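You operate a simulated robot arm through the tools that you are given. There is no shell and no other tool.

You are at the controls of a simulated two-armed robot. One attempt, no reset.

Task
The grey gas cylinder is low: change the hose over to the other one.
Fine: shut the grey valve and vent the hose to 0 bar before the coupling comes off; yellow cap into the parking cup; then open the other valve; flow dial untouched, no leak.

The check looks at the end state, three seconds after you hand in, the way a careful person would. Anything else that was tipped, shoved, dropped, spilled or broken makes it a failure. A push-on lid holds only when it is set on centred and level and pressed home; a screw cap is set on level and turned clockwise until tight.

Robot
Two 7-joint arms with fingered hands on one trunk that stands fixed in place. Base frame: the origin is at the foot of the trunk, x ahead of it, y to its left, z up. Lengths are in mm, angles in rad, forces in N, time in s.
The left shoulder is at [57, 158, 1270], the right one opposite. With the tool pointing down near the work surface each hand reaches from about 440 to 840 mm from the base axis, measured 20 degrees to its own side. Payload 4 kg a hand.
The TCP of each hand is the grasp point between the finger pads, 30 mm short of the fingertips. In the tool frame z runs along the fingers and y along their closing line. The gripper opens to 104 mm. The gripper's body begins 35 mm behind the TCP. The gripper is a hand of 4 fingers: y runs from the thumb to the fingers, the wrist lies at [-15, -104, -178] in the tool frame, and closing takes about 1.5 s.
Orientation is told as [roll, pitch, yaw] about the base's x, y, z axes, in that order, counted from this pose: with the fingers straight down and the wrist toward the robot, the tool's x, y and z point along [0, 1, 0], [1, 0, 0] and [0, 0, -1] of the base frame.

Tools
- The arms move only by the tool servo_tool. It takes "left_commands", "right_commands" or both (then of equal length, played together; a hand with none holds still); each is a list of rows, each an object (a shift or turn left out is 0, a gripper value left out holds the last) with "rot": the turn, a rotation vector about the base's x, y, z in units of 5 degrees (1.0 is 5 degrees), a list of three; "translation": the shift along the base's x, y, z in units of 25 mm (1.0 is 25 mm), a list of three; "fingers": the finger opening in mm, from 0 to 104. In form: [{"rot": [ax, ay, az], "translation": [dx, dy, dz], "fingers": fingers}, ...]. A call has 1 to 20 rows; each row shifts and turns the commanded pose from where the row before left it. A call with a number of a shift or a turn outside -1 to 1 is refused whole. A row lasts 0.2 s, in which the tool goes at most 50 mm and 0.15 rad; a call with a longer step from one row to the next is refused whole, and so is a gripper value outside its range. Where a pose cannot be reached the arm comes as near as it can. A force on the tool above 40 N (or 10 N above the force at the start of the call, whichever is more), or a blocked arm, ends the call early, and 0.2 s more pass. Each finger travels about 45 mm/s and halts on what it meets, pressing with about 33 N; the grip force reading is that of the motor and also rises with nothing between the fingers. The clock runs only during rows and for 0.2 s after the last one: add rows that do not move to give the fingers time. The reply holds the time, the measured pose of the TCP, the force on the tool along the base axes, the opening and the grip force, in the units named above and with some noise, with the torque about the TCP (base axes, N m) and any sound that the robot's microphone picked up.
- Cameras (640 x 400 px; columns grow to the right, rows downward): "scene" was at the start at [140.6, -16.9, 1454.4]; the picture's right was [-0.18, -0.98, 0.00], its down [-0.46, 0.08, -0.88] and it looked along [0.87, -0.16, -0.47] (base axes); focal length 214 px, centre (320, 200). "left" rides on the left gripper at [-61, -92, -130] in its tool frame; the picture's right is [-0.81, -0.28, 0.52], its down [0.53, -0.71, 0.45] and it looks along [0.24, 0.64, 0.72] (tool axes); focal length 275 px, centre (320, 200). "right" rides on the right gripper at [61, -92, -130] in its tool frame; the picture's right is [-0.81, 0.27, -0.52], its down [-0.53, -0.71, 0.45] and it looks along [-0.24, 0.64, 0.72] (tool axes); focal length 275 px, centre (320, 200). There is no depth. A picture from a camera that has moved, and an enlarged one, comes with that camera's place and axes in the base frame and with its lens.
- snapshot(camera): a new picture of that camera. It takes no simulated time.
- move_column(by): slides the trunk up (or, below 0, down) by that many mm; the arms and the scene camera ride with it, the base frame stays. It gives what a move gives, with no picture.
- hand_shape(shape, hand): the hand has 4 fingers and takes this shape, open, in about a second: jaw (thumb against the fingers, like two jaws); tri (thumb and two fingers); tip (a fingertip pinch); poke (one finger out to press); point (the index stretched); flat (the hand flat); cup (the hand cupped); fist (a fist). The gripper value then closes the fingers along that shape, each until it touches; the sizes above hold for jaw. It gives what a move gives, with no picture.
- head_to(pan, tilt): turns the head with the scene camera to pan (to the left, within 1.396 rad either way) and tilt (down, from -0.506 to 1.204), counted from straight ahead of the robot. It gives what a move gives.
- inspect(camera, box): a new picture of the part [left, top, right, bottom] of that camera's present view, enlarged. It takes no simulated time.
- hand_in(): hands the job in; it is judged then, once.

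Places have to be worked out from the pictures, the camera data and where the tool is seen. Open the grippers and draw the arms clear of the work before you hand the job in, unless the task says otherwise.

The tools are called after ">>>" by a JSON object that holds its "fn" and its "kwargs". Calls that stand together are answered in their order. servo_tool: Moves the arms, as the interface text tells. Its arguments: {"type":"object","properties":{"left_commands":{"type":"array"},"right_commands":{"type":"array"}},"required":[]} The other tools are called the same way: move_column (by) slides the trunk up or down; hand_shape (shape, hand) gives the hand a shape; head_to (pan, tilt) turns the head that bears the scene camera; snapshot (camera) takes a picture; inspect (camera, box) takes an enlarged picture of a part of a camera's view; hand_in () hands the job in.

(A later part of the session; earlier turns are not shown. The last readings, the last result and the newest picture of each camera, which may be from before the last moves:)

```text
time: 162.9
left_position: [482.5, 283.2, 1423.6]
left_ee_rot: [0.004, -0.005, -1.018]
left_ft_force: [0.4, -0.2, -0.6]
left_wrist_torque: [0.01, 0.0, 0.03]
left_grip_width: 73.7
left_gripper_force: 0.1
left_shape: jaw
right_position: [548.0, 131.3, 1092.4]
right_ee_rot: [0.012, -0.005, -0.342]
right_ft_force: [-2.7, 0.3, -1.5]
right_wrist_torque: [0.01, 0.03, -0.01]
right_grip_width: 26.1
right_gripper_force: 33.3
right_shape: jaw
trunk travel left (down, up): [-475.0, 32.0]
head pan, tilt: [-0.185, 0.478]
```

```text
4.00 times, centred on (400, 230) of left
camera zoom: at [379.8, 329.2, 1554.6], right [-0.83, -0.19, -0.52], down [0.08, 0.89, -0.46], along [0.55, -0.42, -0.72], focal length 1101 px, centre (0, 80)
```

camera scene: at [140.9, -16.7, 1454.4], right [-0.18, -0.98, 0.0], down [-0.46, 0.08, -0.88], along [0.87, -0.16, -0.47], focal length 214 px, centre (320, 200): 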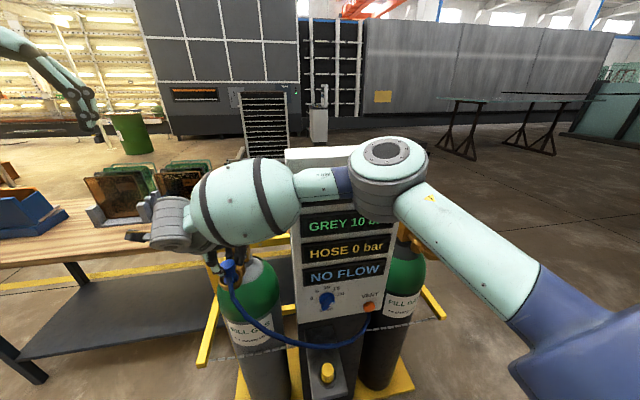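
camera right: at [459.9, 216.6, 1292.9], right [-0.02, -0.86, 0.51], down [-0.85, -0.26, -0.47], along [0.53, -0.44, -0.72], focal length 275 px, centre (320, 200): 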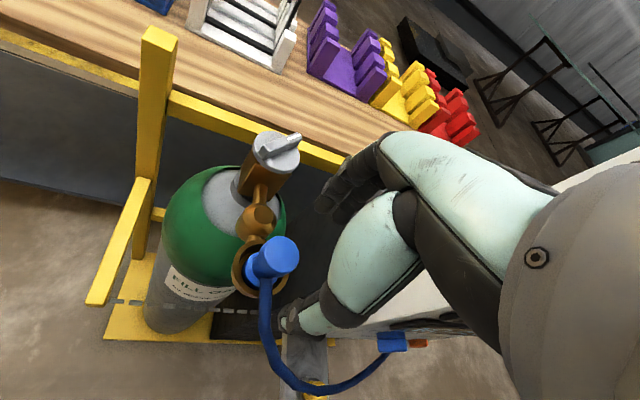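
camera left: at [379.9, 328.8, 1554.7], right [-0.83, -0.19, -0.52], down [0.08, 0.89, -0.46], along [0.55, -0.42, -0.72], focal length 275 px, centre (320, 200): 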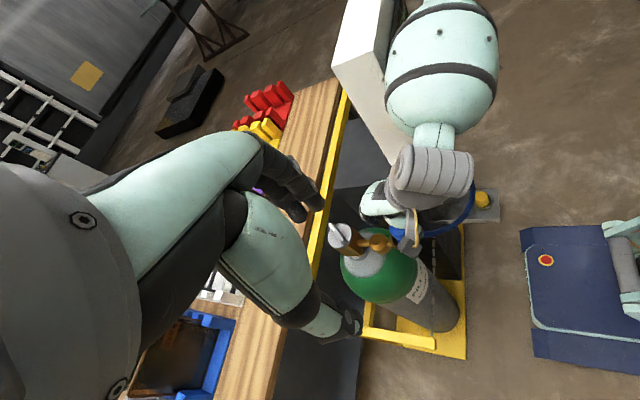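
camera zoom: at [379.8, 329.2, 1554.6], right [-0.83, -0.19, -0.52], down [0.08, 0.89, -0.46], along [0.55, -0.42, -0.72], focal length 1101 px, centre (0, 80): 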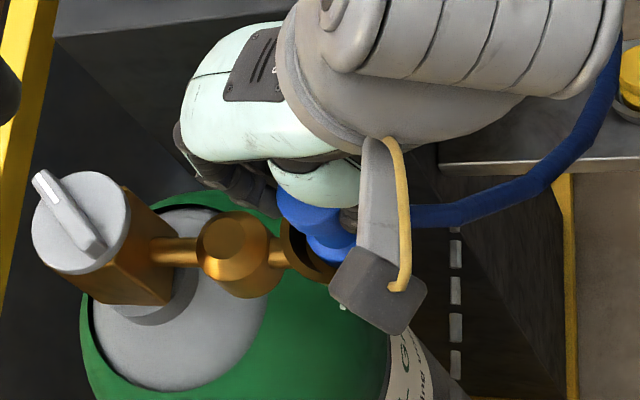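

The coupling is gripped firmly. I lift it straight up 60 mm and then draw back from the grey port, watching torso and panel.

>>> {"fn": "servo_tool", "kwargs": {"right_commands": [{"translation": [0, 0, 0.3]}, {"translation": [0, 0, 0.5]}, {"translation": [0, 0, 0.7]}, {"translation": [0, 0, 0.8]}, {"translation": [-0.4, 0, 0.4]}, {"translation": [-0.8, 0, 0.2]}, {"translation": [-0.8, 0, 0.2]}, {"translation": [-0.8, -0.1, 0]}, {}]}}

>>> {"fn": "snapshot", "kwargs": {"camera": "scene"}}

>>> {"fn": "snapshot", "kwargs": {"camera": "right"}}

>>> {"fn": "snapshot", "kwargs": {"camera": "left"}}

```text
time: 164.9
left_position: [482.0, 283.4, 1423.7]
left_ee_rot: [0.006, -0.005, -1.018]
left_ft_force: [-0.2, 0.0, 0.5]
left_wrist_torque: [-0.02, 0.01, 0.01]
left_grip_width: 73.9
left_gripper_force: 0.1
left_shape: jaw
right_position: [477.2, 127.4, 1170.4]
right_ee_rot: [0.014, -0.006, -0.343]
right_ft_force: [-1.1, 0.0, -0.8]
right_wrist_torque: [0.03, 0.03, -0.01]
right_grip_width: 26.2
right_gripper_force: 33.0
right_shape: jaw
trunk travel left (down, up): [-475.0, 32.0]
head pan, tilt: [-0.185, 0.478]
```

```text
taken
camera scene: at [141.5, -16.9, 1454.4], right [-0.18, -0.98, 0.0], down [-0.46, 0.08, -0.88], along [0.87, -0.16, -0.47], focal length 214 px, centre (320, 200)
```

scene: 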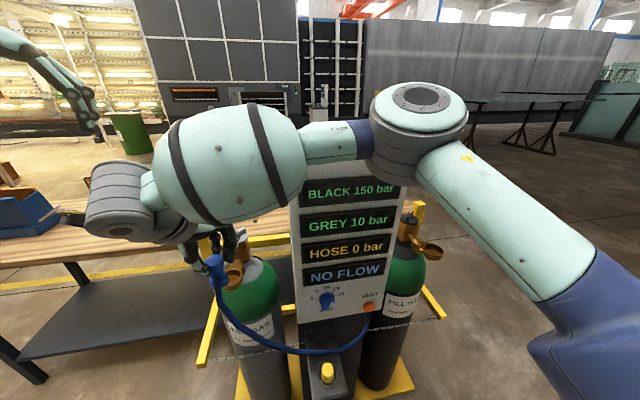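

```text
taken
camera right: at [409.3, 215.0, 1303.1], right [-0.02, -0.86, 0.51], down [-0.85, -0.26, -0.47], along [0.53, -0.44, -0.72], focal length 275 px, centre (320, 200)
```

right: 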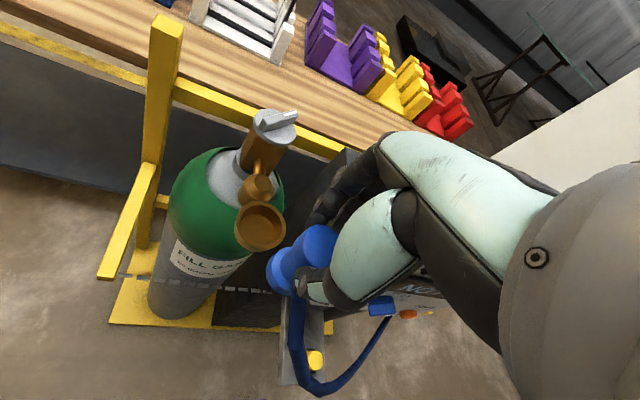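

```text
taken
camera left: at [380.4, 329.0, 1554.5], right [-0.83, -0.19, -0.52], down [0.08, 0.89, -0.46], along [0.55, -0.42, -0.72], focal length 275 px, centre (320, 200)
```

left: 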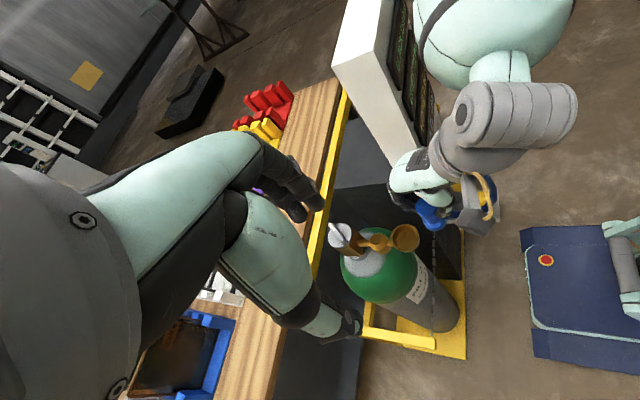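

The coupling is free in the right hand. I draw back to x≈415 and rise, then carry it across to the right in front of the panel, high enough that the hose does not sag onto the cap.

>>> {"fn": "servo_tool", "kwargs": {"right_commands": [{"translation": [-0.8, -0.3, 0.3]}, {"translation": [-0.8, -0.6, 0.4]}, {"translation": [-0.6, -0.9, 0.4], "rot": [0, 0, 0.3]}, {"translation": [-0.2, -1, 0.4], "rot": [0, 0, 0.3]}, {"translation": [0, -1, 0.4], "rot": [0, 0, 0.3]}, {"translation": [0, -1, 0.4], "rot": [0, 0, 0.3]}, {"translation": [0, -1, 0.3], "rot": [0, 0, 0.3]}, {"translation": [0, -1, 0.3], "rot": [0, 0, 0.3]}, {"translation": [0, -1, 0.2], "rot": [0, 0, 0.3]}, {"translation": [0, -1, 0], "rot": [0, 0, 0.3]}, {}]}}

>>> {"fn": "snapshot", "kwargs": {"camera": "scene"}}

>>> {"fn": "snapshot", "kwargs": {"camera": "right"}}

>>> {"fn": "snapshot", "kwargs": {"camera": "left"}}

```text
time: 167.3
left_position: [481.6, 283.1, 1424.3]
left_ee_rot: [0.005, -0.006, -1.018]
left_ft_force: [-0.3, 0.5, 0.3]
left_wrist_torque: [0.04, 0.0, -0.06]
left_grip_width: 73.8
left_gripper_force: 0.1
left_shape: jaw
right_position: [417.1, -91.5, 1248.1]
right_ee_rot: [0.011, -0.005, -0.133]
right_ft_force: [-0.3, 0.0, -0.7]
right_wrist_torque: [-0.01, -0.02, -0.01]
right_grip_width: 26.3
right_gripper_force: 33.0
right_shape: jaw
trunk travel left (down, up): [-475.0, 32.0]
head pan, tilt: [-0.185, 0.478]
```

```text
taken
camera scene: at [141.2, -16.2, 1454.4], right [-0.18, -0.98, 0.0], down [-0.46, 0.08, -0.88], along [0.87, -0.16, -0.47], focal length 214 px, centre (320, 200)
```

scene: 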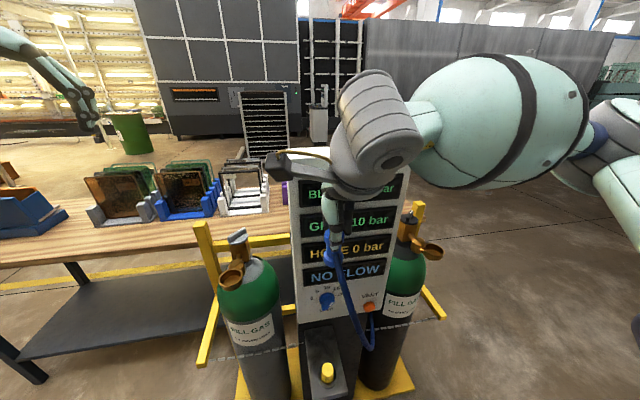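

```text
taken
camera right: at [332.7, -20.8, 1379.9], right [0.16, -0.84, 0.51], down [-0.77, -0.43, -0.47], along [0.61, -0.32, -0.72], focal length 275 px, centre (320, 200)
```

right: 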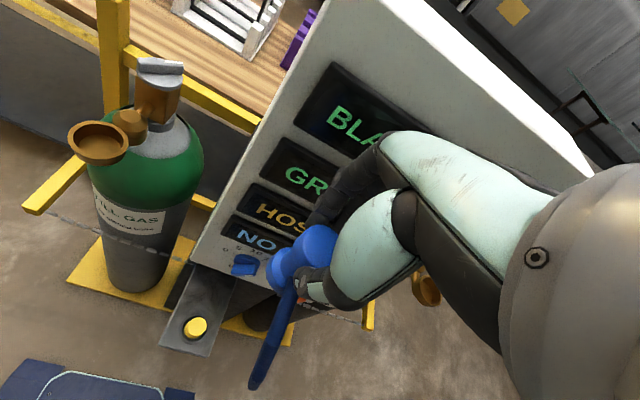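

```text
taken
camera left: at [380.1, 329.7, 1554.4], right [-0.83, -0.19, -0.52], down [0.08, 0.89, -0.46], along [0.55, -0.42, -0.72], focal length 275 px, centre (320, 200)
```

left: 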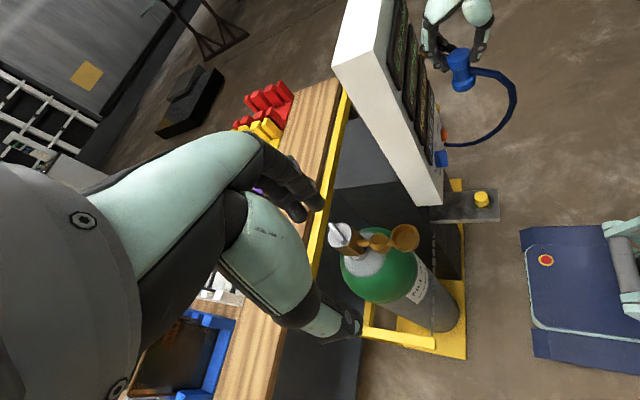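

The coupling and hose travel well clear of panel, dial and cap. I continue to the right to y≈-425.

>>> {"fn": "servo_tool", "kwargs": {"right_commands": [{"translation": [0, -1, 0], "rot": [0, 0, 0.1]}, {"translation": [0, -1, 0], "rot": [0, 0, 0.1]}, {"translation": [0, -1, 0], "rot": [0, 0, 0.1]}, {"translation": [0, -1, 0], "rot": [0, 0, 0.1]}, {"translation": [0, -1, 0], "rot": [0, 0, 0.1]}, {"translation": [0, -1, 0], "rot": [0, 0, 0.1]}, {"translation": [0, -1, 0], "rot": [0, 0, 0.1]}, {"translation": [0, -1, 0], "rot": [0, 0, 0.1]}, {"translation": [0, -1, -0.1], "rot": [0, 0, 0.1]}, {"translation": [0, -1, -0.1], "rot": [0, 0, 0.1]}, {"translation": [0.1, -1, -0.2]}, {"translation": [0.2, -1, -0.2]}, {"translation": [0.3, -1, -0.3]}, {"translation": [0.4, -0.3, -0.4]}, {}, {}]}}

>>> {"fn": "snapshot", "kwargs": {"camera": "scene"}}

>>> {"fn": "snapshot", "kwargs": {"camera": "right"}}

```text
time: 170.7
left_position: [480.0, 281.4, 1424.9]
left_ee_rot: [0.005, -0.005, -1.016]
left_ft_force: [0.5, 0.0, -0.1]
left_wrist_torque: [0.0, 0.03, 0.01]
left_grip_width: 73.7
left_gripper_force: 0.2
left_shape: jaw
right_position: [442.4, -423.6, 1216.1]
right_ee_rot: [0.012, -0.003, -0.047]
right_ft_force: [-0.4, -0.4, -0.6]
right_wrist_torque: [-0.02, -0.01, -0.04]
right_grip_width: 26.2
right_gripper_force: 33.0
right_shape: jaw
trunk travel left (down, up): [-475.0, 32.0]
head pan, tilt: [-0.185, 0.478]
```

```text
taken
camera scene: at [140.5, -17.1, 1454.4], right [-0.18, -0.98, 0.0], down [-0.46, 0.09, -0.88], along [0.87, -0.16, -0.47], focal length 214 px, centre (320, 200)
```

scene: 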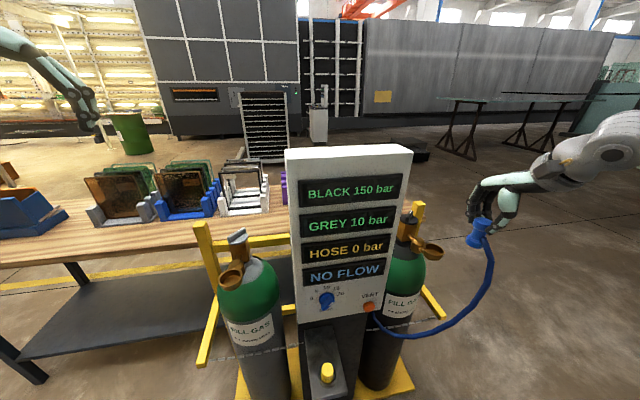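

```text
taken
camera right: at [351.9, -360.4, 1348.2], right [0.23, -0.83, 0.51], down [-0.74, -0.49, -0.46], along [0.64, -0.26, -0.73], focal length 275 px, centre (320, 200)
```

right: 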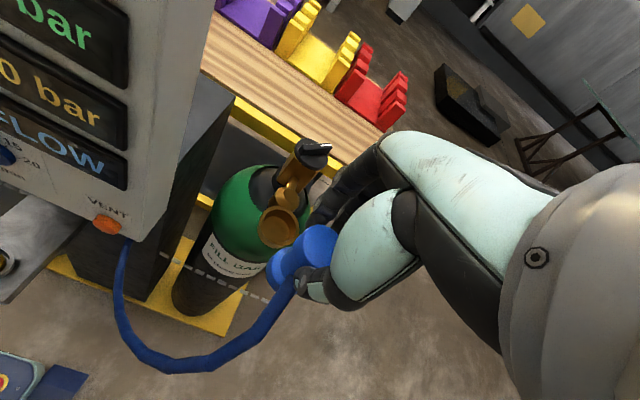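

Clear all the way. I move forward above the black socket, base still 50 mm above the rim, and check the alignment.

>>> {"fn": "servo_tool", "kwargs": {"right_commands": [{"translation": [0.8, -0.02, -0.4]}, {"translation": [0.8, -0.02, -0.4]}, {"translation": [0.8, -0.02, -0.5]}, {"translation": [0.8, -0.02, -0.5]}, {"translation": [0.8, -0.02, -0.5]}, {}, {}]}}

>>> {"fn": "inspect", "kwargs": {"camera": "right", "box": [200, 160, 360, 320]}}

>>> {"fn": "inspect", "kwargs": {"camera": "scene", "box": [385, 190, 485, 290]}}

```text
time: 172.3
left_position: [480.0, 281.6, 1424.5]
left_ee_rot: [0.007, -0.004, -1.017]
left_ft_force: [0.1, -0.1, 0.2]
left_wrist_torque: [-0.03, 0.01, 0.02]
left_grip_width: 73.8
left_gripper_force: 0.1
left_shape: jaw
right_position: [541.3, -427.6, 1158.4]
right_ee_rot: [0.013, -0.003, -0.045]
right_ft_force: [0.8, 0.2, -1.0]
right_wrist_torque: [-0.01, 0.04, 0.02]
right_grip_width: 26.1
right_gripper_force: 32.6
right_shape: jaw
trunk travel left (down, up): [-475.0, 32.0]
head pan, tilt: [-0.185, 0.478]
```

```text
2.50 times, centred on (280, 240) of right
camera zoom: at [451.7, -363.4, 1291.3], right [0.24, -0.83, 0.51], down [-0.73, -0.49, -0.46], along [0.64, -0.26, -0.72], focal length 688 px, centre (420, 100)
```

zoom: 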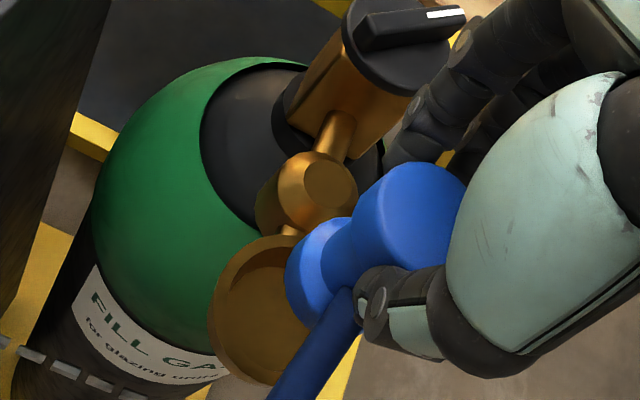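

```text
4.00 times, centred on (435, 240) of scene
camera zoom: at [140.7, -17.1, 1454.4], right [-0.18, -0.98, 0.0], down [-0.46, 0.09, -0.88], along [0.87, -0.16, -0.47], focal length 858 px, centre (-140, 40)
```

zoom: 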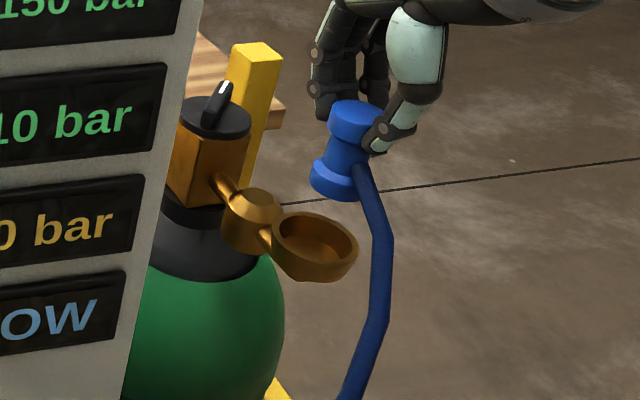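

In the scene view coupling and socket are aligned within a pixel. I zoom further in the hand view to cross-check.

>>> {"fn": "inspect", "kwargs": {"camera": "right", "box": [270, 240, 350, 320]}}

>>> {"fn": "inspect", "kwargs": {"camera": "scene", "box": [425, 210, 475, 260]}}

```text
5.00 times, centred on (310, 280) of right
camera zoom: at [451.7, -363.4, 1291.3], right [0.24, -0.83, 0.51], down [-0.73, -0.49, -0.46], along [0.64, -0.26, -0.72], focal length 1376 px, centre (370, -200)
```

zoom: 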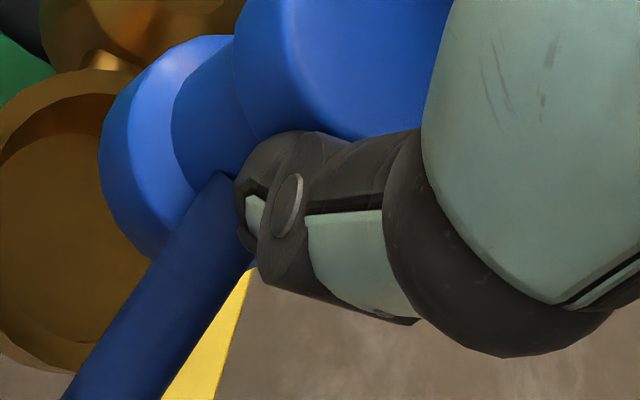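

```text
8.00 times, centred on (450, 235) of scene
camera zoom: at [140.7, -17.1, 1454.4], right [-0.18, -0.98, 0.0], down [-0.46, 0.09, -0.88], along [0.87, -0.16, -0.47], focal length 1716 px, centre (-720, -80)
```

zoom: 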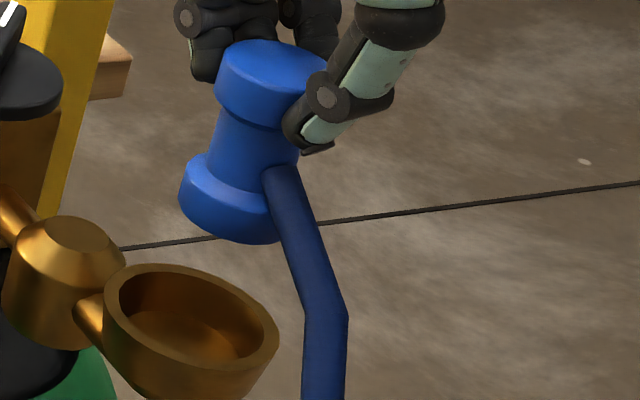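

Both views suggest the socket centre is some 7-9 mm farther in x than the coupling axis (about [548,-428.5], agreeing with my first estimate of the cap). I shift +7 mm, lower until the base is about 12 mm above the rim, and compare again.

>>> {"fn": "servo_tool", "kwargs": {"right_commands": [{"translation": [0.28, -0.03, -0.4]}, {"translation": [0, 0, -0.6]}, {"translation": [0, 0, -0.6]}, {}, {}]}}

>>> {"fn": "inspect", "kwargs": {"camera": "right", "box": [230, 170, 390, 330]}}

>>> {"fn": "inspect", "kwargs": {"camera": "scene", "box": [425, 210, 475, 260]}}

```text
time: 173.5
left_position: [481.3, 282.1, 1424.5]
left_ee_rot: [0.004, -0.006, -1.019]
left_ft_force: [0.3, 0.3, -0.7]
left_wrist_torque: [0.01, -0.01, 0.0]
left_grip_width: 74.0
left_gripper_force: 0.1
left_shape: jaw
right_position: [548.7, -427.0, 1118.8]
right_ee_rot: [0.012, -0.003, -0.045]
right_ft_force: [0.2, -0.7, -0.9]
right_wrist_torque: [-0.02, -0.02, -0.01]
right_grip_width: 26.2
right_gripper_force: 32.9
right_shape: jaw
trunk travel left (down, up): [-475.0, 32.0]
head pan, tilt: [-0.185, 0.478]
```

```text
2.50 times, centred on (310, 250) of right
camera zoom: at [458.7, -364.1, 1251.0], right [0.24, -0.83, 0.51], down [-0.73, -0.49, -0.46], along [0.64, -0.26, -0.72], focal length 688 px, centre (345, 75)
```

zoom: 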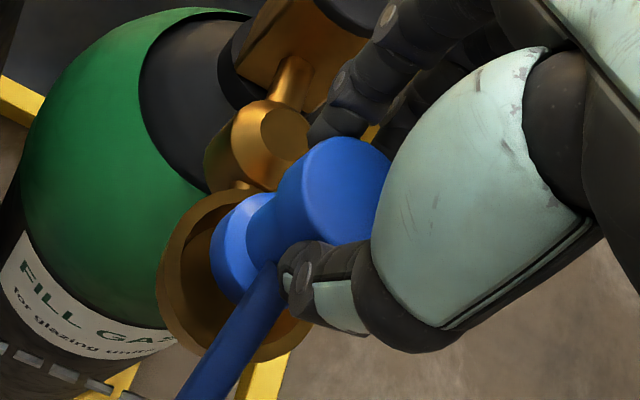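

```text
8.00 times, centred on (450, 235) of scene
camera zoom: at [141.0, -17.1, 1454.4], right [-0.18, -0.98, 0.0], down [-0.46, 0.09, -0.88], along [0.87, -0.16, -0.47], focal length 1716 px, centre (-720, -80)
```

zoom: 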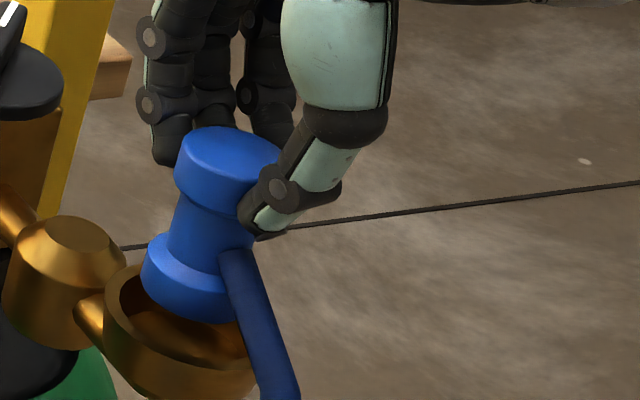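

Comparing the ring's edges in the hand view with the same view taken over the grey socket (where I knew the centre) gives a needed shift of only (-1.4, -2.9) mm. That agrees with the first cap estimate of y≈-429.5. I apply it and lower into the funnel.

>>> {"fn": "servo_tool", "kwargs": {"right_commands": [{"translation": [-0.05, -0.1, -0.1]}, {"translation": [0, 0, -0.2]}, {"translation": [0, 0, -0.2]}, {"translation": [0, 0, -0.16]}, {}, {}]}}

>>> {"fn": "inspect", "kwargs": {"camera": "right", "box": [230, 170, 390, 330]}}

>>> {"fn": "inspect", "kwargs": {"camera": "scene", "box": [425, 210, 475, 260]}}

```text
time: 174.9
left_position: [482.5, 282.3, 1424.2]
left_ee_rot: [0.006, -0.007, -1.018]
left_ft_force: [1.2, -0.3, -0.1]
left_wrist_torque: [0.0, 0.0, 0.01]
left_grip_width: 73.8
left_gripper_force: 0.0
left_shape: jaw
right_position: [548.0, -429.0, 1102.2]
right_ee_rot: [0.012, -0.003, -0.047]
right_ft_force: [0.0, -0.3, -1.3]
right_wrist_torque: [-0.02, 0.01, 0.03]
right_grip_width: 26.6
right_gripper_force: 32.9
right_shape: jaw
trunk travel left (down, up): [-475.0, 32.0]
head pan, tilt: [-0.185, 0.478]
```

```text
2.50 times, centred on (310, 250) of right
camera zoom: at [457.6, -366.5, 1234.5], right [0.24, -0.83, 0.51], down [-0.73, -0.49, -0.46], along [0.64, -0.26, -0.72], focal length 688 px, centre (345, 75)
```

zoom: 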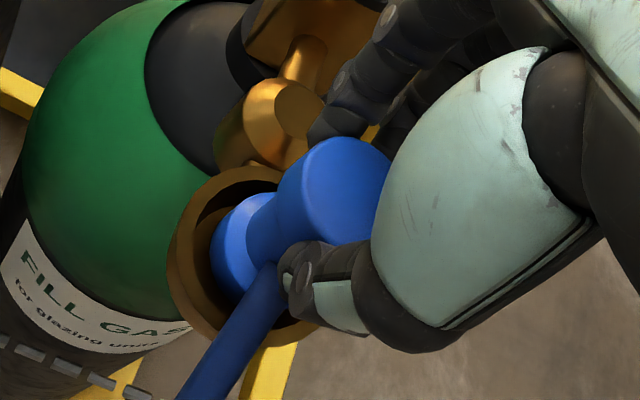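

```text
8.00 times, centred on (450, 235) of scene
camera zoom: at [141.1, -17.0, 1454.4], right [-0.18, -0.98, 0.0], down [-0.46, 0.08, -0.88], along [0.87, -0.16, -0.47], focal length 1716 px, centre (-720, -80)
```

zoom: 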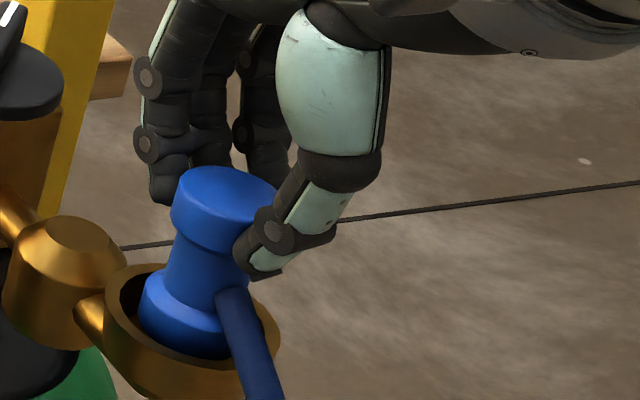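

By the hand view it is aligned within 1 mm. I lower further in small steps, watching side forces in the funnel.

>>> {"fn": "servo_tool", "kwargs": {"right_commands": [{"translation": [0, 0, -0.1]}, {"translation": [0, 0, -0.1]}, {}, {}]}}

>>> {"fn": "servo_tool", "kwargs": {"right_commands": [{"translation": [0, 0, -0.1]}, {"translation": [0, 0, -0.08]}, {}, {}]}}

>>> {"fn": "inspect", "kwargs": {"camera": "scene", "box": [425, 210, 475, 260]}}

>>> {"fn": "inspect", "kwargs": {"camera": "right", "box": [230, 170, 390, 330]}}

```text
time: 175.9
left_position: [482.3, 281.9, 1424.9]
left_ee_rot: [0.005, -0.006, -1.018]
left_ft_force: [0.4, -0.2, 0.4]
left_wrist_torque: [0.01, -0.01, 0.0]
left_grip_width: 73.8
left_gripper_force: 0.0
left_shape: jaw
right_position: [548.2, -430.1, 1097.0]
right_ee_rot: [0.013, -0.004, -0.045]
right_ft_force: [-0.1, -0.1, -0.6]
right_wrist_torque: [0.02, -0.01, 0.03]
right_grip_width: 26.2
right_gripper_force: 33.0
right_shape: jaw
trunk travel left (down, up): [-475.0, 32.0]
head pan, tilt: [-0.185, 0.478]
```

```text
time: 176.9
left_position: [482.2, 282.7, 1424.5]
left_ee_rot: [0.004, -0.005, -1.017]
left_ft_force: [1.1, 0.7, 0.1]
left_wrist_torque: [0.01, -0.01, -0.04]
left_grip_width: 74.0
left_gripper_force: 0.0
left_shape: jaw
right_position: [548.3, -429.3, 1092.5]
right_ee_rot: [0.012, -0.005, -0.047]
right_ft_force: [-1.1, 0.2, 1.8]
right_wrist_torque: [0.02, -0.03, -0.02]
right_grip_width: 26.2
right_gripper_force: 33.0
right_shape: jaw
trunk travel left (down, up): [-475.0, 32.0]
head pan, tilt: [-0.185, 0.478]
```

```text
8.00 times, centred on (450, 235) of scene
camera zoom: at [140.7, -16.8, 1454.4], right [-0.18, -0.98, 0.0], down [-0.46, 0.08, -0.88], along [0.87, -0.16, -0.47], focal length 1716 px, centre (-720, -80)
```

zoom: 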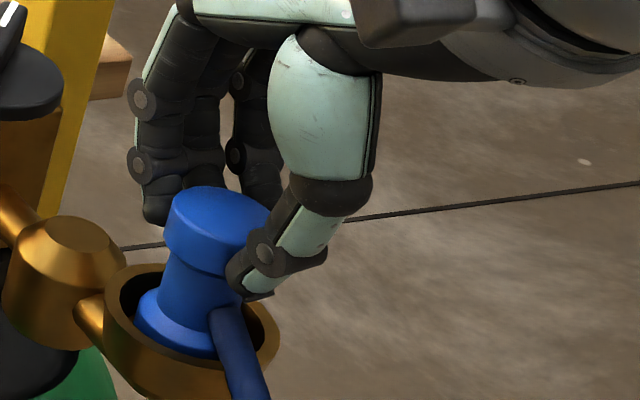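

```text
2.50 times, centred on (310, 250) of right
camera zoom: at [457.4, -366.5, 1225.3], right [0.24, -0.83, 0.51], down [-0.73, -0.49, -0.47], along [0.64, -0.26, -0.72], focal length 688 px, centre (345, 75)
```

zoom: 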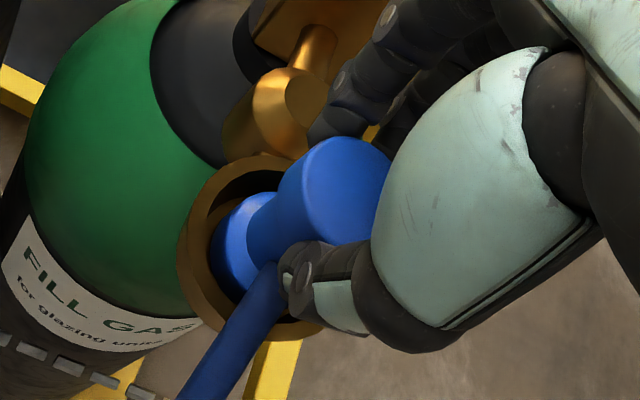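

It is at the seated height (same as it was on the grey socket) with almost no side force. I press it down a few mm.

>>> {"fn": "servo_tool", "kwargs": {"right_commands": [{"translation": [0, 0, -0.1]}, {"translation": [0, 0, -0.1]}, {}, {}]}}

>>> {"fn": "inspect", "kwargs": {"camera": "scene", "box": [425, 210, 475, 260]}}

>>> {"fn": "inspect", "kwargs": {"camera": "right", "box": [230, 170, 390, 330]}}

```text
time: 177.9
left_position: [478.0, 284.6, 1425.2]
left_ee_rot: [0.005, -0.007, -1.019]
left_ft_force: [0.3, 0.6, 0.2]
left_wrist_torque: [-0.02, 0.0, 0.0]
left_grip_width: 74.1
left_gripper_force: 0.0
left_shape: jaw
right_position: [546.4, -429.3, 1090.2]
right_ee_rot: [0.01, -0.013, -0.047]
right_ft_force: [1.4, -1.9, 24.1]
right_wrist_torque: [-0.05, -0.2, -0.02]
right_grip_width: 27.4
right_gripper_force: 32.9
right_shape: jaw
trunk travel left (down, up): [-475.0, 32.0]
head pan, tilt: [-0.185, 0.478]
```

```text
8.00 times, centred on (450, 235) of scene
camera zoom: at [138.1, -15.4, 1454.8], right [-0.18, -0.98, 0.0], down [-0.46, 0.08, -0.88], along [0.87, -0.16, -0.47], focal length 1716 px, centre (-720, -80)
```

zoom: 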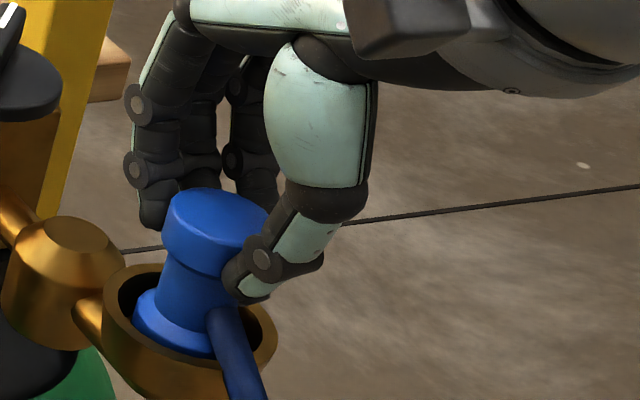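

```text
2.50 times, centred on (310, 250) of right
camera zoom: at [455.7, -365.4, 1222.9], right [0.23, -0.83, 0.51], down [-0.73, -0.49, -0.47], along [0.64, -0.27, -0.72], focal length 688 px, centre (345, 75)
```

zoom: 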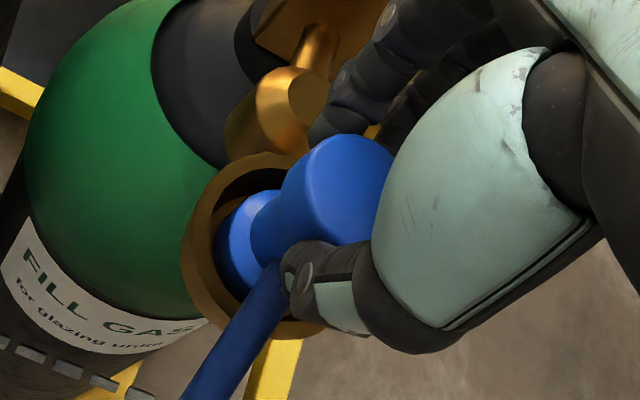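

The coupling is pressed home with 24 N. I relax, open the fingers and rise carefully to see that it stays seated and upright.

>>> {"fn": "servo_tool", "kwargs": {"right_commands": [{"translation": [0.04, 0, 0.1]}, {}, {"fingers": 34}, {}, {"fingers": 60}, {}, {}, {}]}}

>>> {"fn": "inspect", "kwargs": {"camera": "scene", "box": [425, 210, 475, 260]}}

>>> {"fn": "inspect", "kwargs": {"camera": "right", "box": [230, 170, 390, 330]}}

```text
time: 179.7
left_position: [481.5, 281.9, 1423.6]
left_ee_rot: [0.006, -0.004, -1.019]
left_ft_force: [-0.4, -0.4, -0.3]
left_wrist_torque: [0.01, 0.02, 0.0]
left_grip_width: 73.9
left_gripper_force: 0.1
left_shape: jaw
right_position: [550.2, -429.4, 1091.5]
right_ee_rot: [0.013, -0.005, -0.046]
right_ft_force: [-0.2, -0.1, 0.0]
right_wrist_torque: [0.0, 0.01, -0.01]
right_grip_width: 59.4
right_gripper_force: 0.0
right_shape: jaw
trunk travel left (down, up): [-475.0, 32.0]
head pan, tilt: [-0.185, 0.478]
```

```text
8.00 times, centred on (450, 235) of scene
camera zoom: at [140.6, -16.8, 1454.4], right [-0.18, -0.98, 0.0], down [-0.46, 0.08, -0.88], along [0.87, -0.16, -0.47], focal length 1716 px, centre (-720, -80)
```

zoom: 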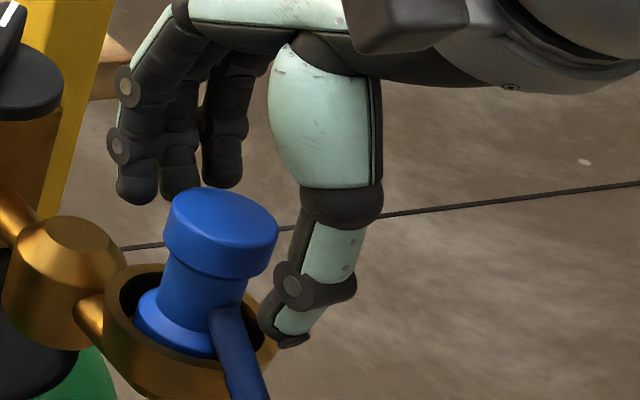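

```text
2.50 times, centred on (310, 250) of right
camera zoom: at [458.3, -366.2, 1222.7], right [0.24, -0.83, 0.51], down [-0.73, -0.49, -0.46], along [0.64, -0.26, -0.72], focal length 688 px, centre (345, 75)
```

zoom: 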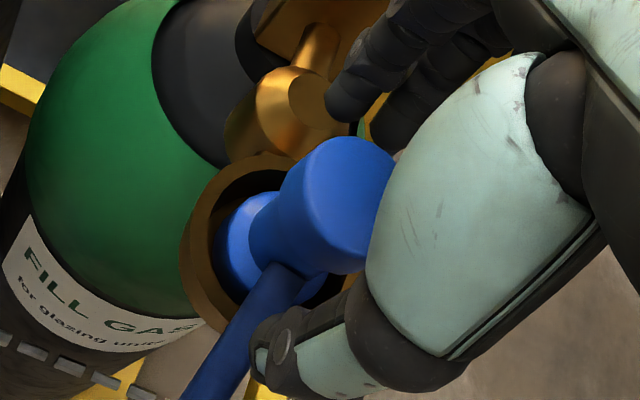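

The coupling stands upright and seated. I rise straight up clear of it, then look at coupling, hose and panel.

>>> {"fn": "servo_tool", "kwargs": {"right_commands": [{"fingers": 74}, {}, {"translation": [0, 0, 0.4]}, {"translation": [0, 0, 0.6]}, {"translation": [0, 0, 0.8]}, {"translation": [0, 0, 0.8]}, {}]}}

>>> {"fn": "snapshot", "kwargs": {"camera": "scene"}}

>>> {"fn": "inspect", "kwargs": {"camera": "scene", "box": [395, 205, 475, 285]}}

>>> {"fn": "snapshot", "kwargs": {"camera": "right"}}

```text
time: 181.3
left_position: [482.3, 282.2, 1424.3]
left_ee_rot: [0.006, -0.008, -1.018]
left_ft_force: [0.6, -0.3, 0.2]
left_wrist_torque: [-0.02, 0.0, 0.03]
left_grip_width: 73.7
left_gripper_force: 0.1
left_shape: jaw
right_position: [548.2, -429.2, 1155.4]
right_ee_rot: [0.012, -0.002, -0.044]
right_ft_force: [-0.1, 0.0, -0.4]
right_wrist_torque: [0.03, 0.0, 0.0]
right_grip_width: 73.7
right_gripper_force: 0.1
right_shape: jaw
trunk travel left (down, up): [-475.0, 32.0]
head pan, tilt: [-0.185, 0.478]
```

```text
taken
camera scene: at [141.2, -17.1, 1454.4], right [-0.18, -0.98, 0.0], down [-0.46, 0.09, -0.88], along [0.87, -0.16, -0.47], focal length 214 px, centre (320, 200)
```

scene: 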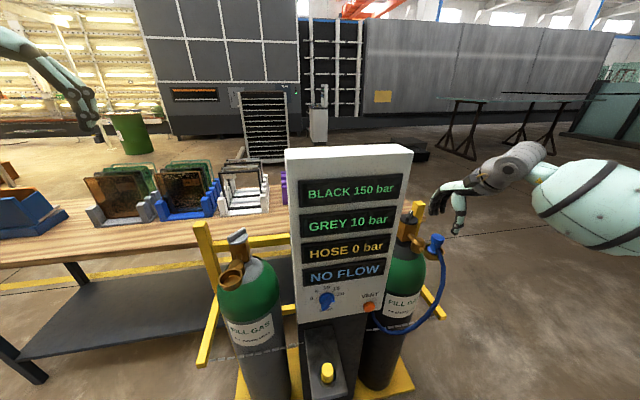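

```text
5.00 times, centred on (435, 245) of scene
camera zoom: at [141.2, -17.1, 1454.4], right [-0.18, -0.98, 0.0], down [-0.46, 0.09, -0.88], along [0.87, -0.16, -0.47], focal length 1072 px, centre (-255, -25)
```

zoom: 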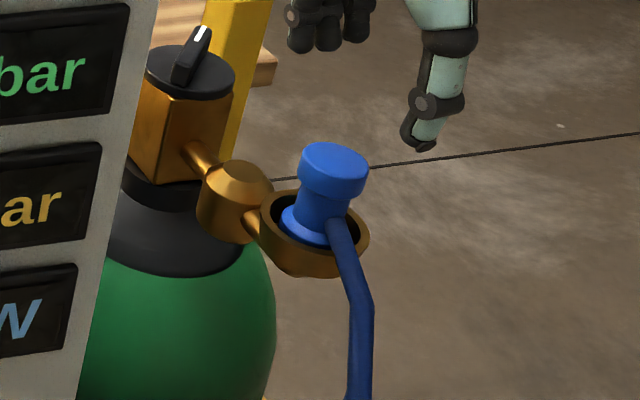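

```text
taken
camera right: at [458.6, -366.3, 1287.8], right [0.24, -0.83, 0.51], down [-0.74, -0.49, -0.46], along [0.64, -0.26, -0.73], focal length 275 px, centre (320, 200)
```

right: 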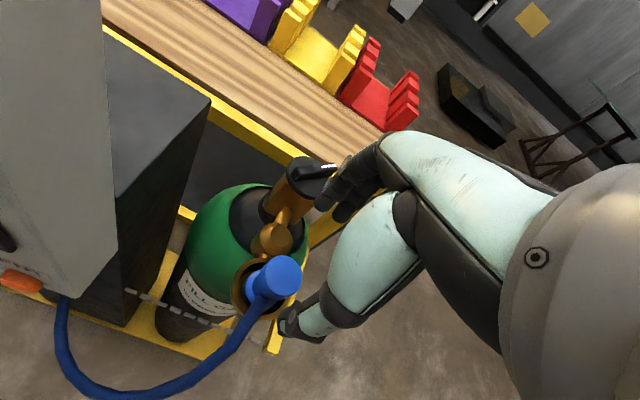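

The coupling sits exactly as the cap did, head top at 1081 as before on the grey side. Now the black valve: knob near [690,-435,1049], bar to be turned clockwise from -50° to -140°. I bring the right hand up and over it, turning to yaw 40°.

>>> {"fn": "servo_tool", "kwargs": {"right_commands": [{"translation": [0.3, 0, 0.5], "rot": [0, 0, 0.9]}, {"translation": [0.5, 0, 0.4], "rot": [0, 0, 0.9]}, {"translation": [0.6, 0, 0.2], "rot": [0, 0, 0.9]}, {"translation": [0.6, 0, 0], "rot": [0, 0, 0.9]}, {"translation": [0.6, 0, 0], "rot": [0, 0, 0.9]}, {"translation": [0.6, 0, 0], "rot": [0, 0, 0.9]}, {"translation": [0.6, 0, 0], "rot": [0, 0, 0.9]}, {"translation": [0.6, -0.1, 0], "rot": [0, 0, 0.9]}, {"translation": [0.6, -0.1, 0], "rot": [0, 0, 0.9]}, {"translation": [0.5, -0.1, 0], "rot": [0, 0, 0.3]}, {}, {}]}}

>>> {"fn": "snapshot", "kwargs": {"camera": "scene"}}

>>> {"fn": "snapshot", "kwargs": {"camera": "right"}}

```text
time: 183.9
left_position: [481.2, 282.0, 1424.1]
left_ee_rot: [0.006, -0.006, -1.016]
left_ft_force: [-0.5, 0.0, -0.9]
left_wrist_torque: [-0.02, -0.02, 0.0]
left_grip_width: 74.0
left_gripper_force: 0.0
left_shape: jaw
right_position: [585.1, -415.8, 1190.1]
right_ee_rot: [-0.009, -0.01, 0.242]
right_ft_force: [0.4, 0.2, -0.2]
right_wrist_torque: [0.0, 0.02, -0.01]
right_grip_width: 73.7
right_gripper_force: 0.1
right_shape: jaw
right hand out of reach, approached as far as the arm can: row 4, 5, 6, 7, 8, 9, 10
trunk travel left (down, up): [-475.0, 32.0]
head pan, tilt: [-0.185, 0.478]
```

```text
taken
camera scene: at [141.2, -17.1, 1454.4], right [-0.18, -0.98, 0.0], down [-0.46, 0.09, -0.88], along [0.87, -0.16, -0.47], focal length 214 px, centre (320, 200)
```

scene: 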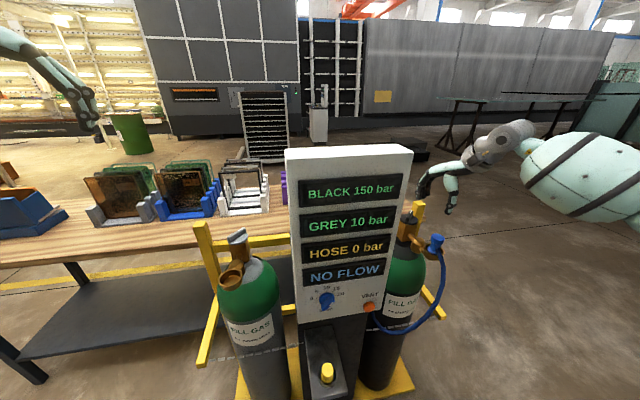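

```text
taken
camera right: at [479.1, -378.0, 1321.7], right [0.45, -0.72, 0.53], down [-0.56, -0.69, -0.46], along [0.69, -0.09, -0.72], focal length 275 px, centre (320, 200)
```

right: 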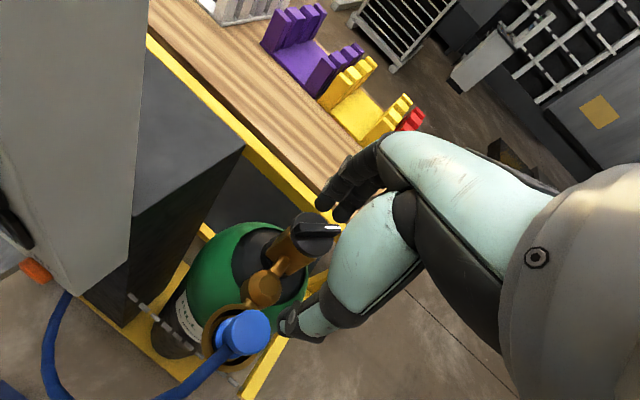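

The arm's wrist limit is met at yaw 14° this way. I go back to a comfortable place, turn to yaw 40° there first, and then come forward.

>>> {"fn": "servo_tool", "kwargs": {"right_commands": [{"translation": [-0.8, 0, 0.1]}, {"translation": [-0.8, 0, 0.1]}, {"translation": [-0.8, 0, 0], "rot": [0, 0, 0.5]}, {"translation": [-0.8, 0, 0], "rot": [0, 0, 0.6]}, {"translation": [-0.8, 0, 0], "rot": [0, 0, 0.7]}, {"translation": [-0.5, 0, 0], "rot": [0, 0, 0.7]}, {"rot": [0, 0, 0.8]}, {"rot": [0, 0, 0.8]}, {"rot": [0, 0, 0.8]}, {}]}}

>>> {"fn": "snapshot", "kwargs": {"camera": "scene"}}

```text
time: 186.1
left_position: [481.2, 281.7, 1424.3]
left_ee_rot: [0.006, -0.006, -1.018]
left_ft_force: [-0.8, -0.4, 0.3]
left_wrist_torque: [0.01, 0.0, 0.02]
left_grip_width: 73.5
left_gripper_force: 0.2
left_shape: jaw
right_position: [448.0, -354.3, 1200.2]
right_ee_rot: [-0.015, -0.018, 0.499]
right_ft_force: [-0.2, 0.8, -0.8]
right_wrist_torque: [-0.01, 0.0, 0.0]
right_grip_width: 73.6
right_gripper_force: 0.1
right_shape: jaw
right hand out of reach, approached as far as the arm can: row 4, 5, 6, 7, 8, 9
trunk travel left (down, up): [-475.0, 32.0]
head pan, tilt: [-0.185, 0.478]
```

```text
taken
camera scene: at [140.7, -17.0, 1454.4], right [-0.18, -0.98, 0.0], down [-0.46, 0.09, -0.88], along [0.87, -0.16, -0.47], focal length 214 px, centre (320, 200)
```

scene: 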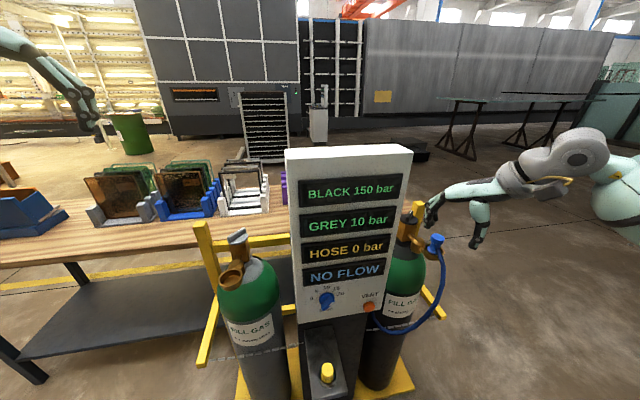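

The wrist limit stops me at yaw 29° here. But I need not start aligned: closing the jaw on the bar at yaw about 5° will itself swing the bar clockwise into line, and clockwise turning goes the easy way. I turn back to yaw ~3° and move forward over the knob.

>>> {"fn": "servo_tool", "kwargs": {"right_commands": [{"translation": [0, -0.5, 0], "rot": [0.1, 0.1, -0.9]}, {"translation": [0.2, -0.6, 0], "rot": [0.1, 0.1, -0.9]}, {"translation": [0.4, -0.6, 0], "rot": [0.1, 0, -0.9]}, {"translation": [0.6, -0.6, 0], "rot": [0, 0, -0.9]}, {"translation": [0.8, -0.4, 0], "rot": [0, 0, -0.9]}, {"translation": [0.9, -0.3, 0], "rot": [0, 0, -0.6]}, {"translation": [0.9, 0, 0]}, {"translation": [0.9, 0, 0]}, {"translation": [0.9, 0, 0]}, {"translation": [0.9, 0, 0]}, {"translation": [0.9, 0, 0]}, {"translation": [0.9, 0, 0]}, {}, {}]}}

>>> {"fn": "snapshot", "kwargs": {"camera": "scene"}}

>>> {"fn": "snapshot", "kwargs": {"camera": "right"}}

```text
time: 189.1
left_position: [480.1, 282.0, 1425.1]
left_ee_rot: [0.006, -0.006, -1.019]
left_ft_force: [-0.2, -0.6, -0.4]
left_wrist_torque: [0.03, -0.02, -0.02]
left_grip_width: 73.5
left_gripper_force: 0.1
left_shape: jaw
right_position: [653.5, -433.0, 1196.7]
right_ee_rot: [0.017, -0.014, 0.052]
right_ft_force: [-0.1, -0.6, -1.0]
right_wrist_torque: [0.01, 0.02, 0.0]
right_grip_width: 73.6
right_gripper_force: 0.0
right_shape: jaw
trunk travel left (down, up): [-475.0, 32.0]
head pan, tilt: [-0.185, 0.478]
```

```text
taken
camera scene: at [140.8, -17.1, 1454.4], right [-0.18, -0.98, 0.0], down [-0.46, 0.09, -0.88], along [0.87, -0.16, -0.47], focal length 214 px, centre (320, 200)
```

scene: 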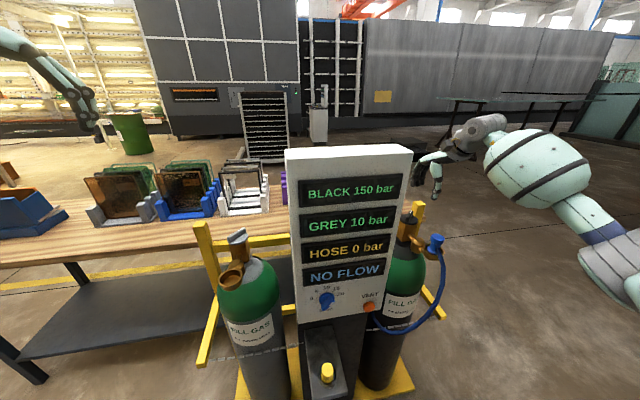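

```text
taken
camera right: at [557.3, -378.6, 1328.7], right [0.31, -0.8, 0.51], down [-0.68, -0.56, -0.47], along [0.67, -0.2, -0.72], focal length 275 px, centre (320, 200)
```

right: 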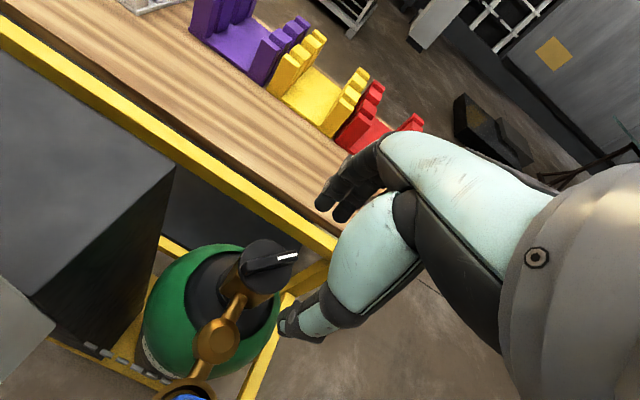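

That is reachable. I measure the black knob in the hand view.

>>> {"fn": "inspect", "kwargs": {"camera": "right", "box": [190, 190, 350, 350]}}

>>> {"fn": "inspect", "kwargs": {"camera": "scene", "box": [385, 130, 465, 260]}}

```text
2.50 times, centred on (270, 270) of right
camera zoom: at [557.3, -378.6, 1328.7], right [0.31, -0.8, 0.51], down [-0.68, -0.56, -0.47], along [0.67, -0.2, -0.72], focal length 688 px, centre (445, 25)
```

zoom: 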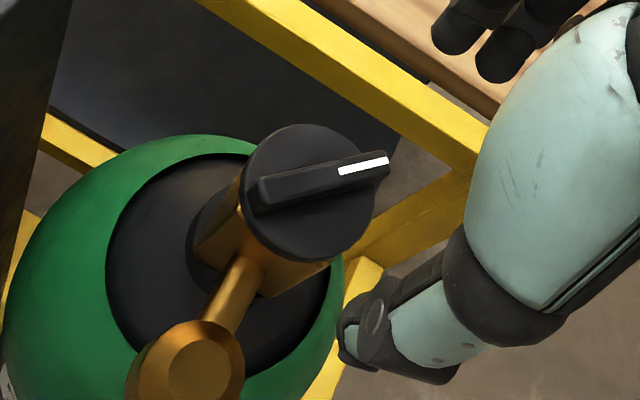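

```text
3.08 times, centred on (425, 195) of scene
camera zoom: at [140.8, -17.1, 1454.4], right [-0.18, -0.98, 0.0], down [-0.46, 0.09, -0.88], along [0.87, -0.16, -0.47], focal length 660 px, centre (-3, 215)
```

zoom: 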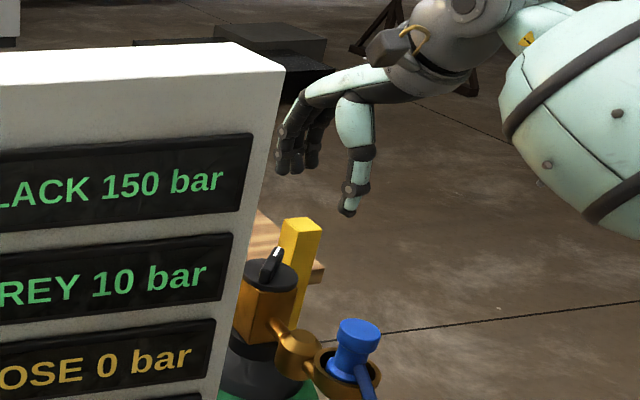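

The knob centre is about [688.6,-430] with its mark at about -47°. I move the hand above it with the fingers at 58 mm and check again lower.

>>> {"fn": "servo_tool", "kwargs": {"right_commands": [{"translation": [0.5, 0.05, -0.3], "fingers": 58}, {"translation": [0.5, 0.05, -0.5]}, {"translation": [0.42, 0.02, -0.6]}, {"translation": [0, 0, -0.6]}, {}, {}]}}

>>> {"fn": "inspect", "kwargs": {"camera": "right", "box": [230, 180, 390, 340]}}

>>> {"fn": "inspect", "kwargs": {"camera": "scene", "box": [385, 180, 465, 260]}}

```text
time: 190.5
left_position: [480.9, 281.5, 1424.7]
left_ee_rot: [0.006, -0.004, -1.017]
left_ft_force: [-0.6, -0.3, -0.4]
left_wrist_torque: [-0.02, 0.01, 0.01]
left_grip_width: 73.9
left_gripper_force: 0.1
left_shape: jaw
right_position: [689.1, -430.5, 1146.0]
right_ee_rot: [0.019, -0.013, 0.052]
right_ft_force: [-0.1, 0.8, 0.3]
right_wrist_torque: [0.03, 0.01, -0.02]
right_grip_width: 58.2
right_gripper_force: 0.0
right_shape: jaw
trunk travel left (down, up): [-475.0, 32.0]
head pan, tilt: [-0.185, 0.478]
```

```text
2.50 times, centred on (310, 260) of right
camera zoom: at [592.7, -375.8, 1277.9], right [0.31, -0.8, 0.51], down [-0.68, -0.56, -0.47], along [0.67, -0.2, -0.72], focal length 688 px, centre (345, 50)
```

zoom: 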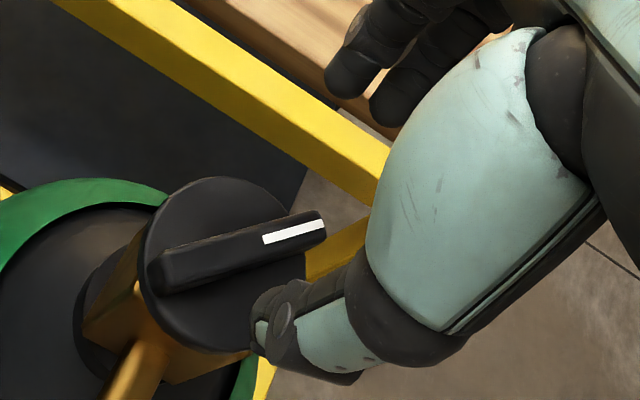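

```text
5.00 times, centred on (425, 220) of scene
camera zoom: at [141.3, -16.8, 1454.4], right [-0.18, -0.98, 0.0], down [-0.46, 0.08, -0.88], along [0.87, -0.16, -0.47], focal length 1072 px, centre (-205, 100)
```

zoom: 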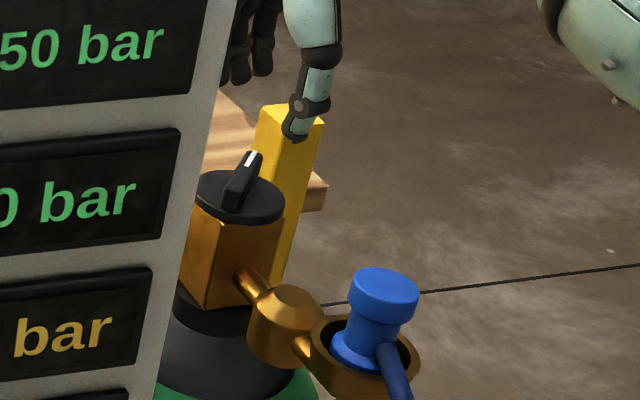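

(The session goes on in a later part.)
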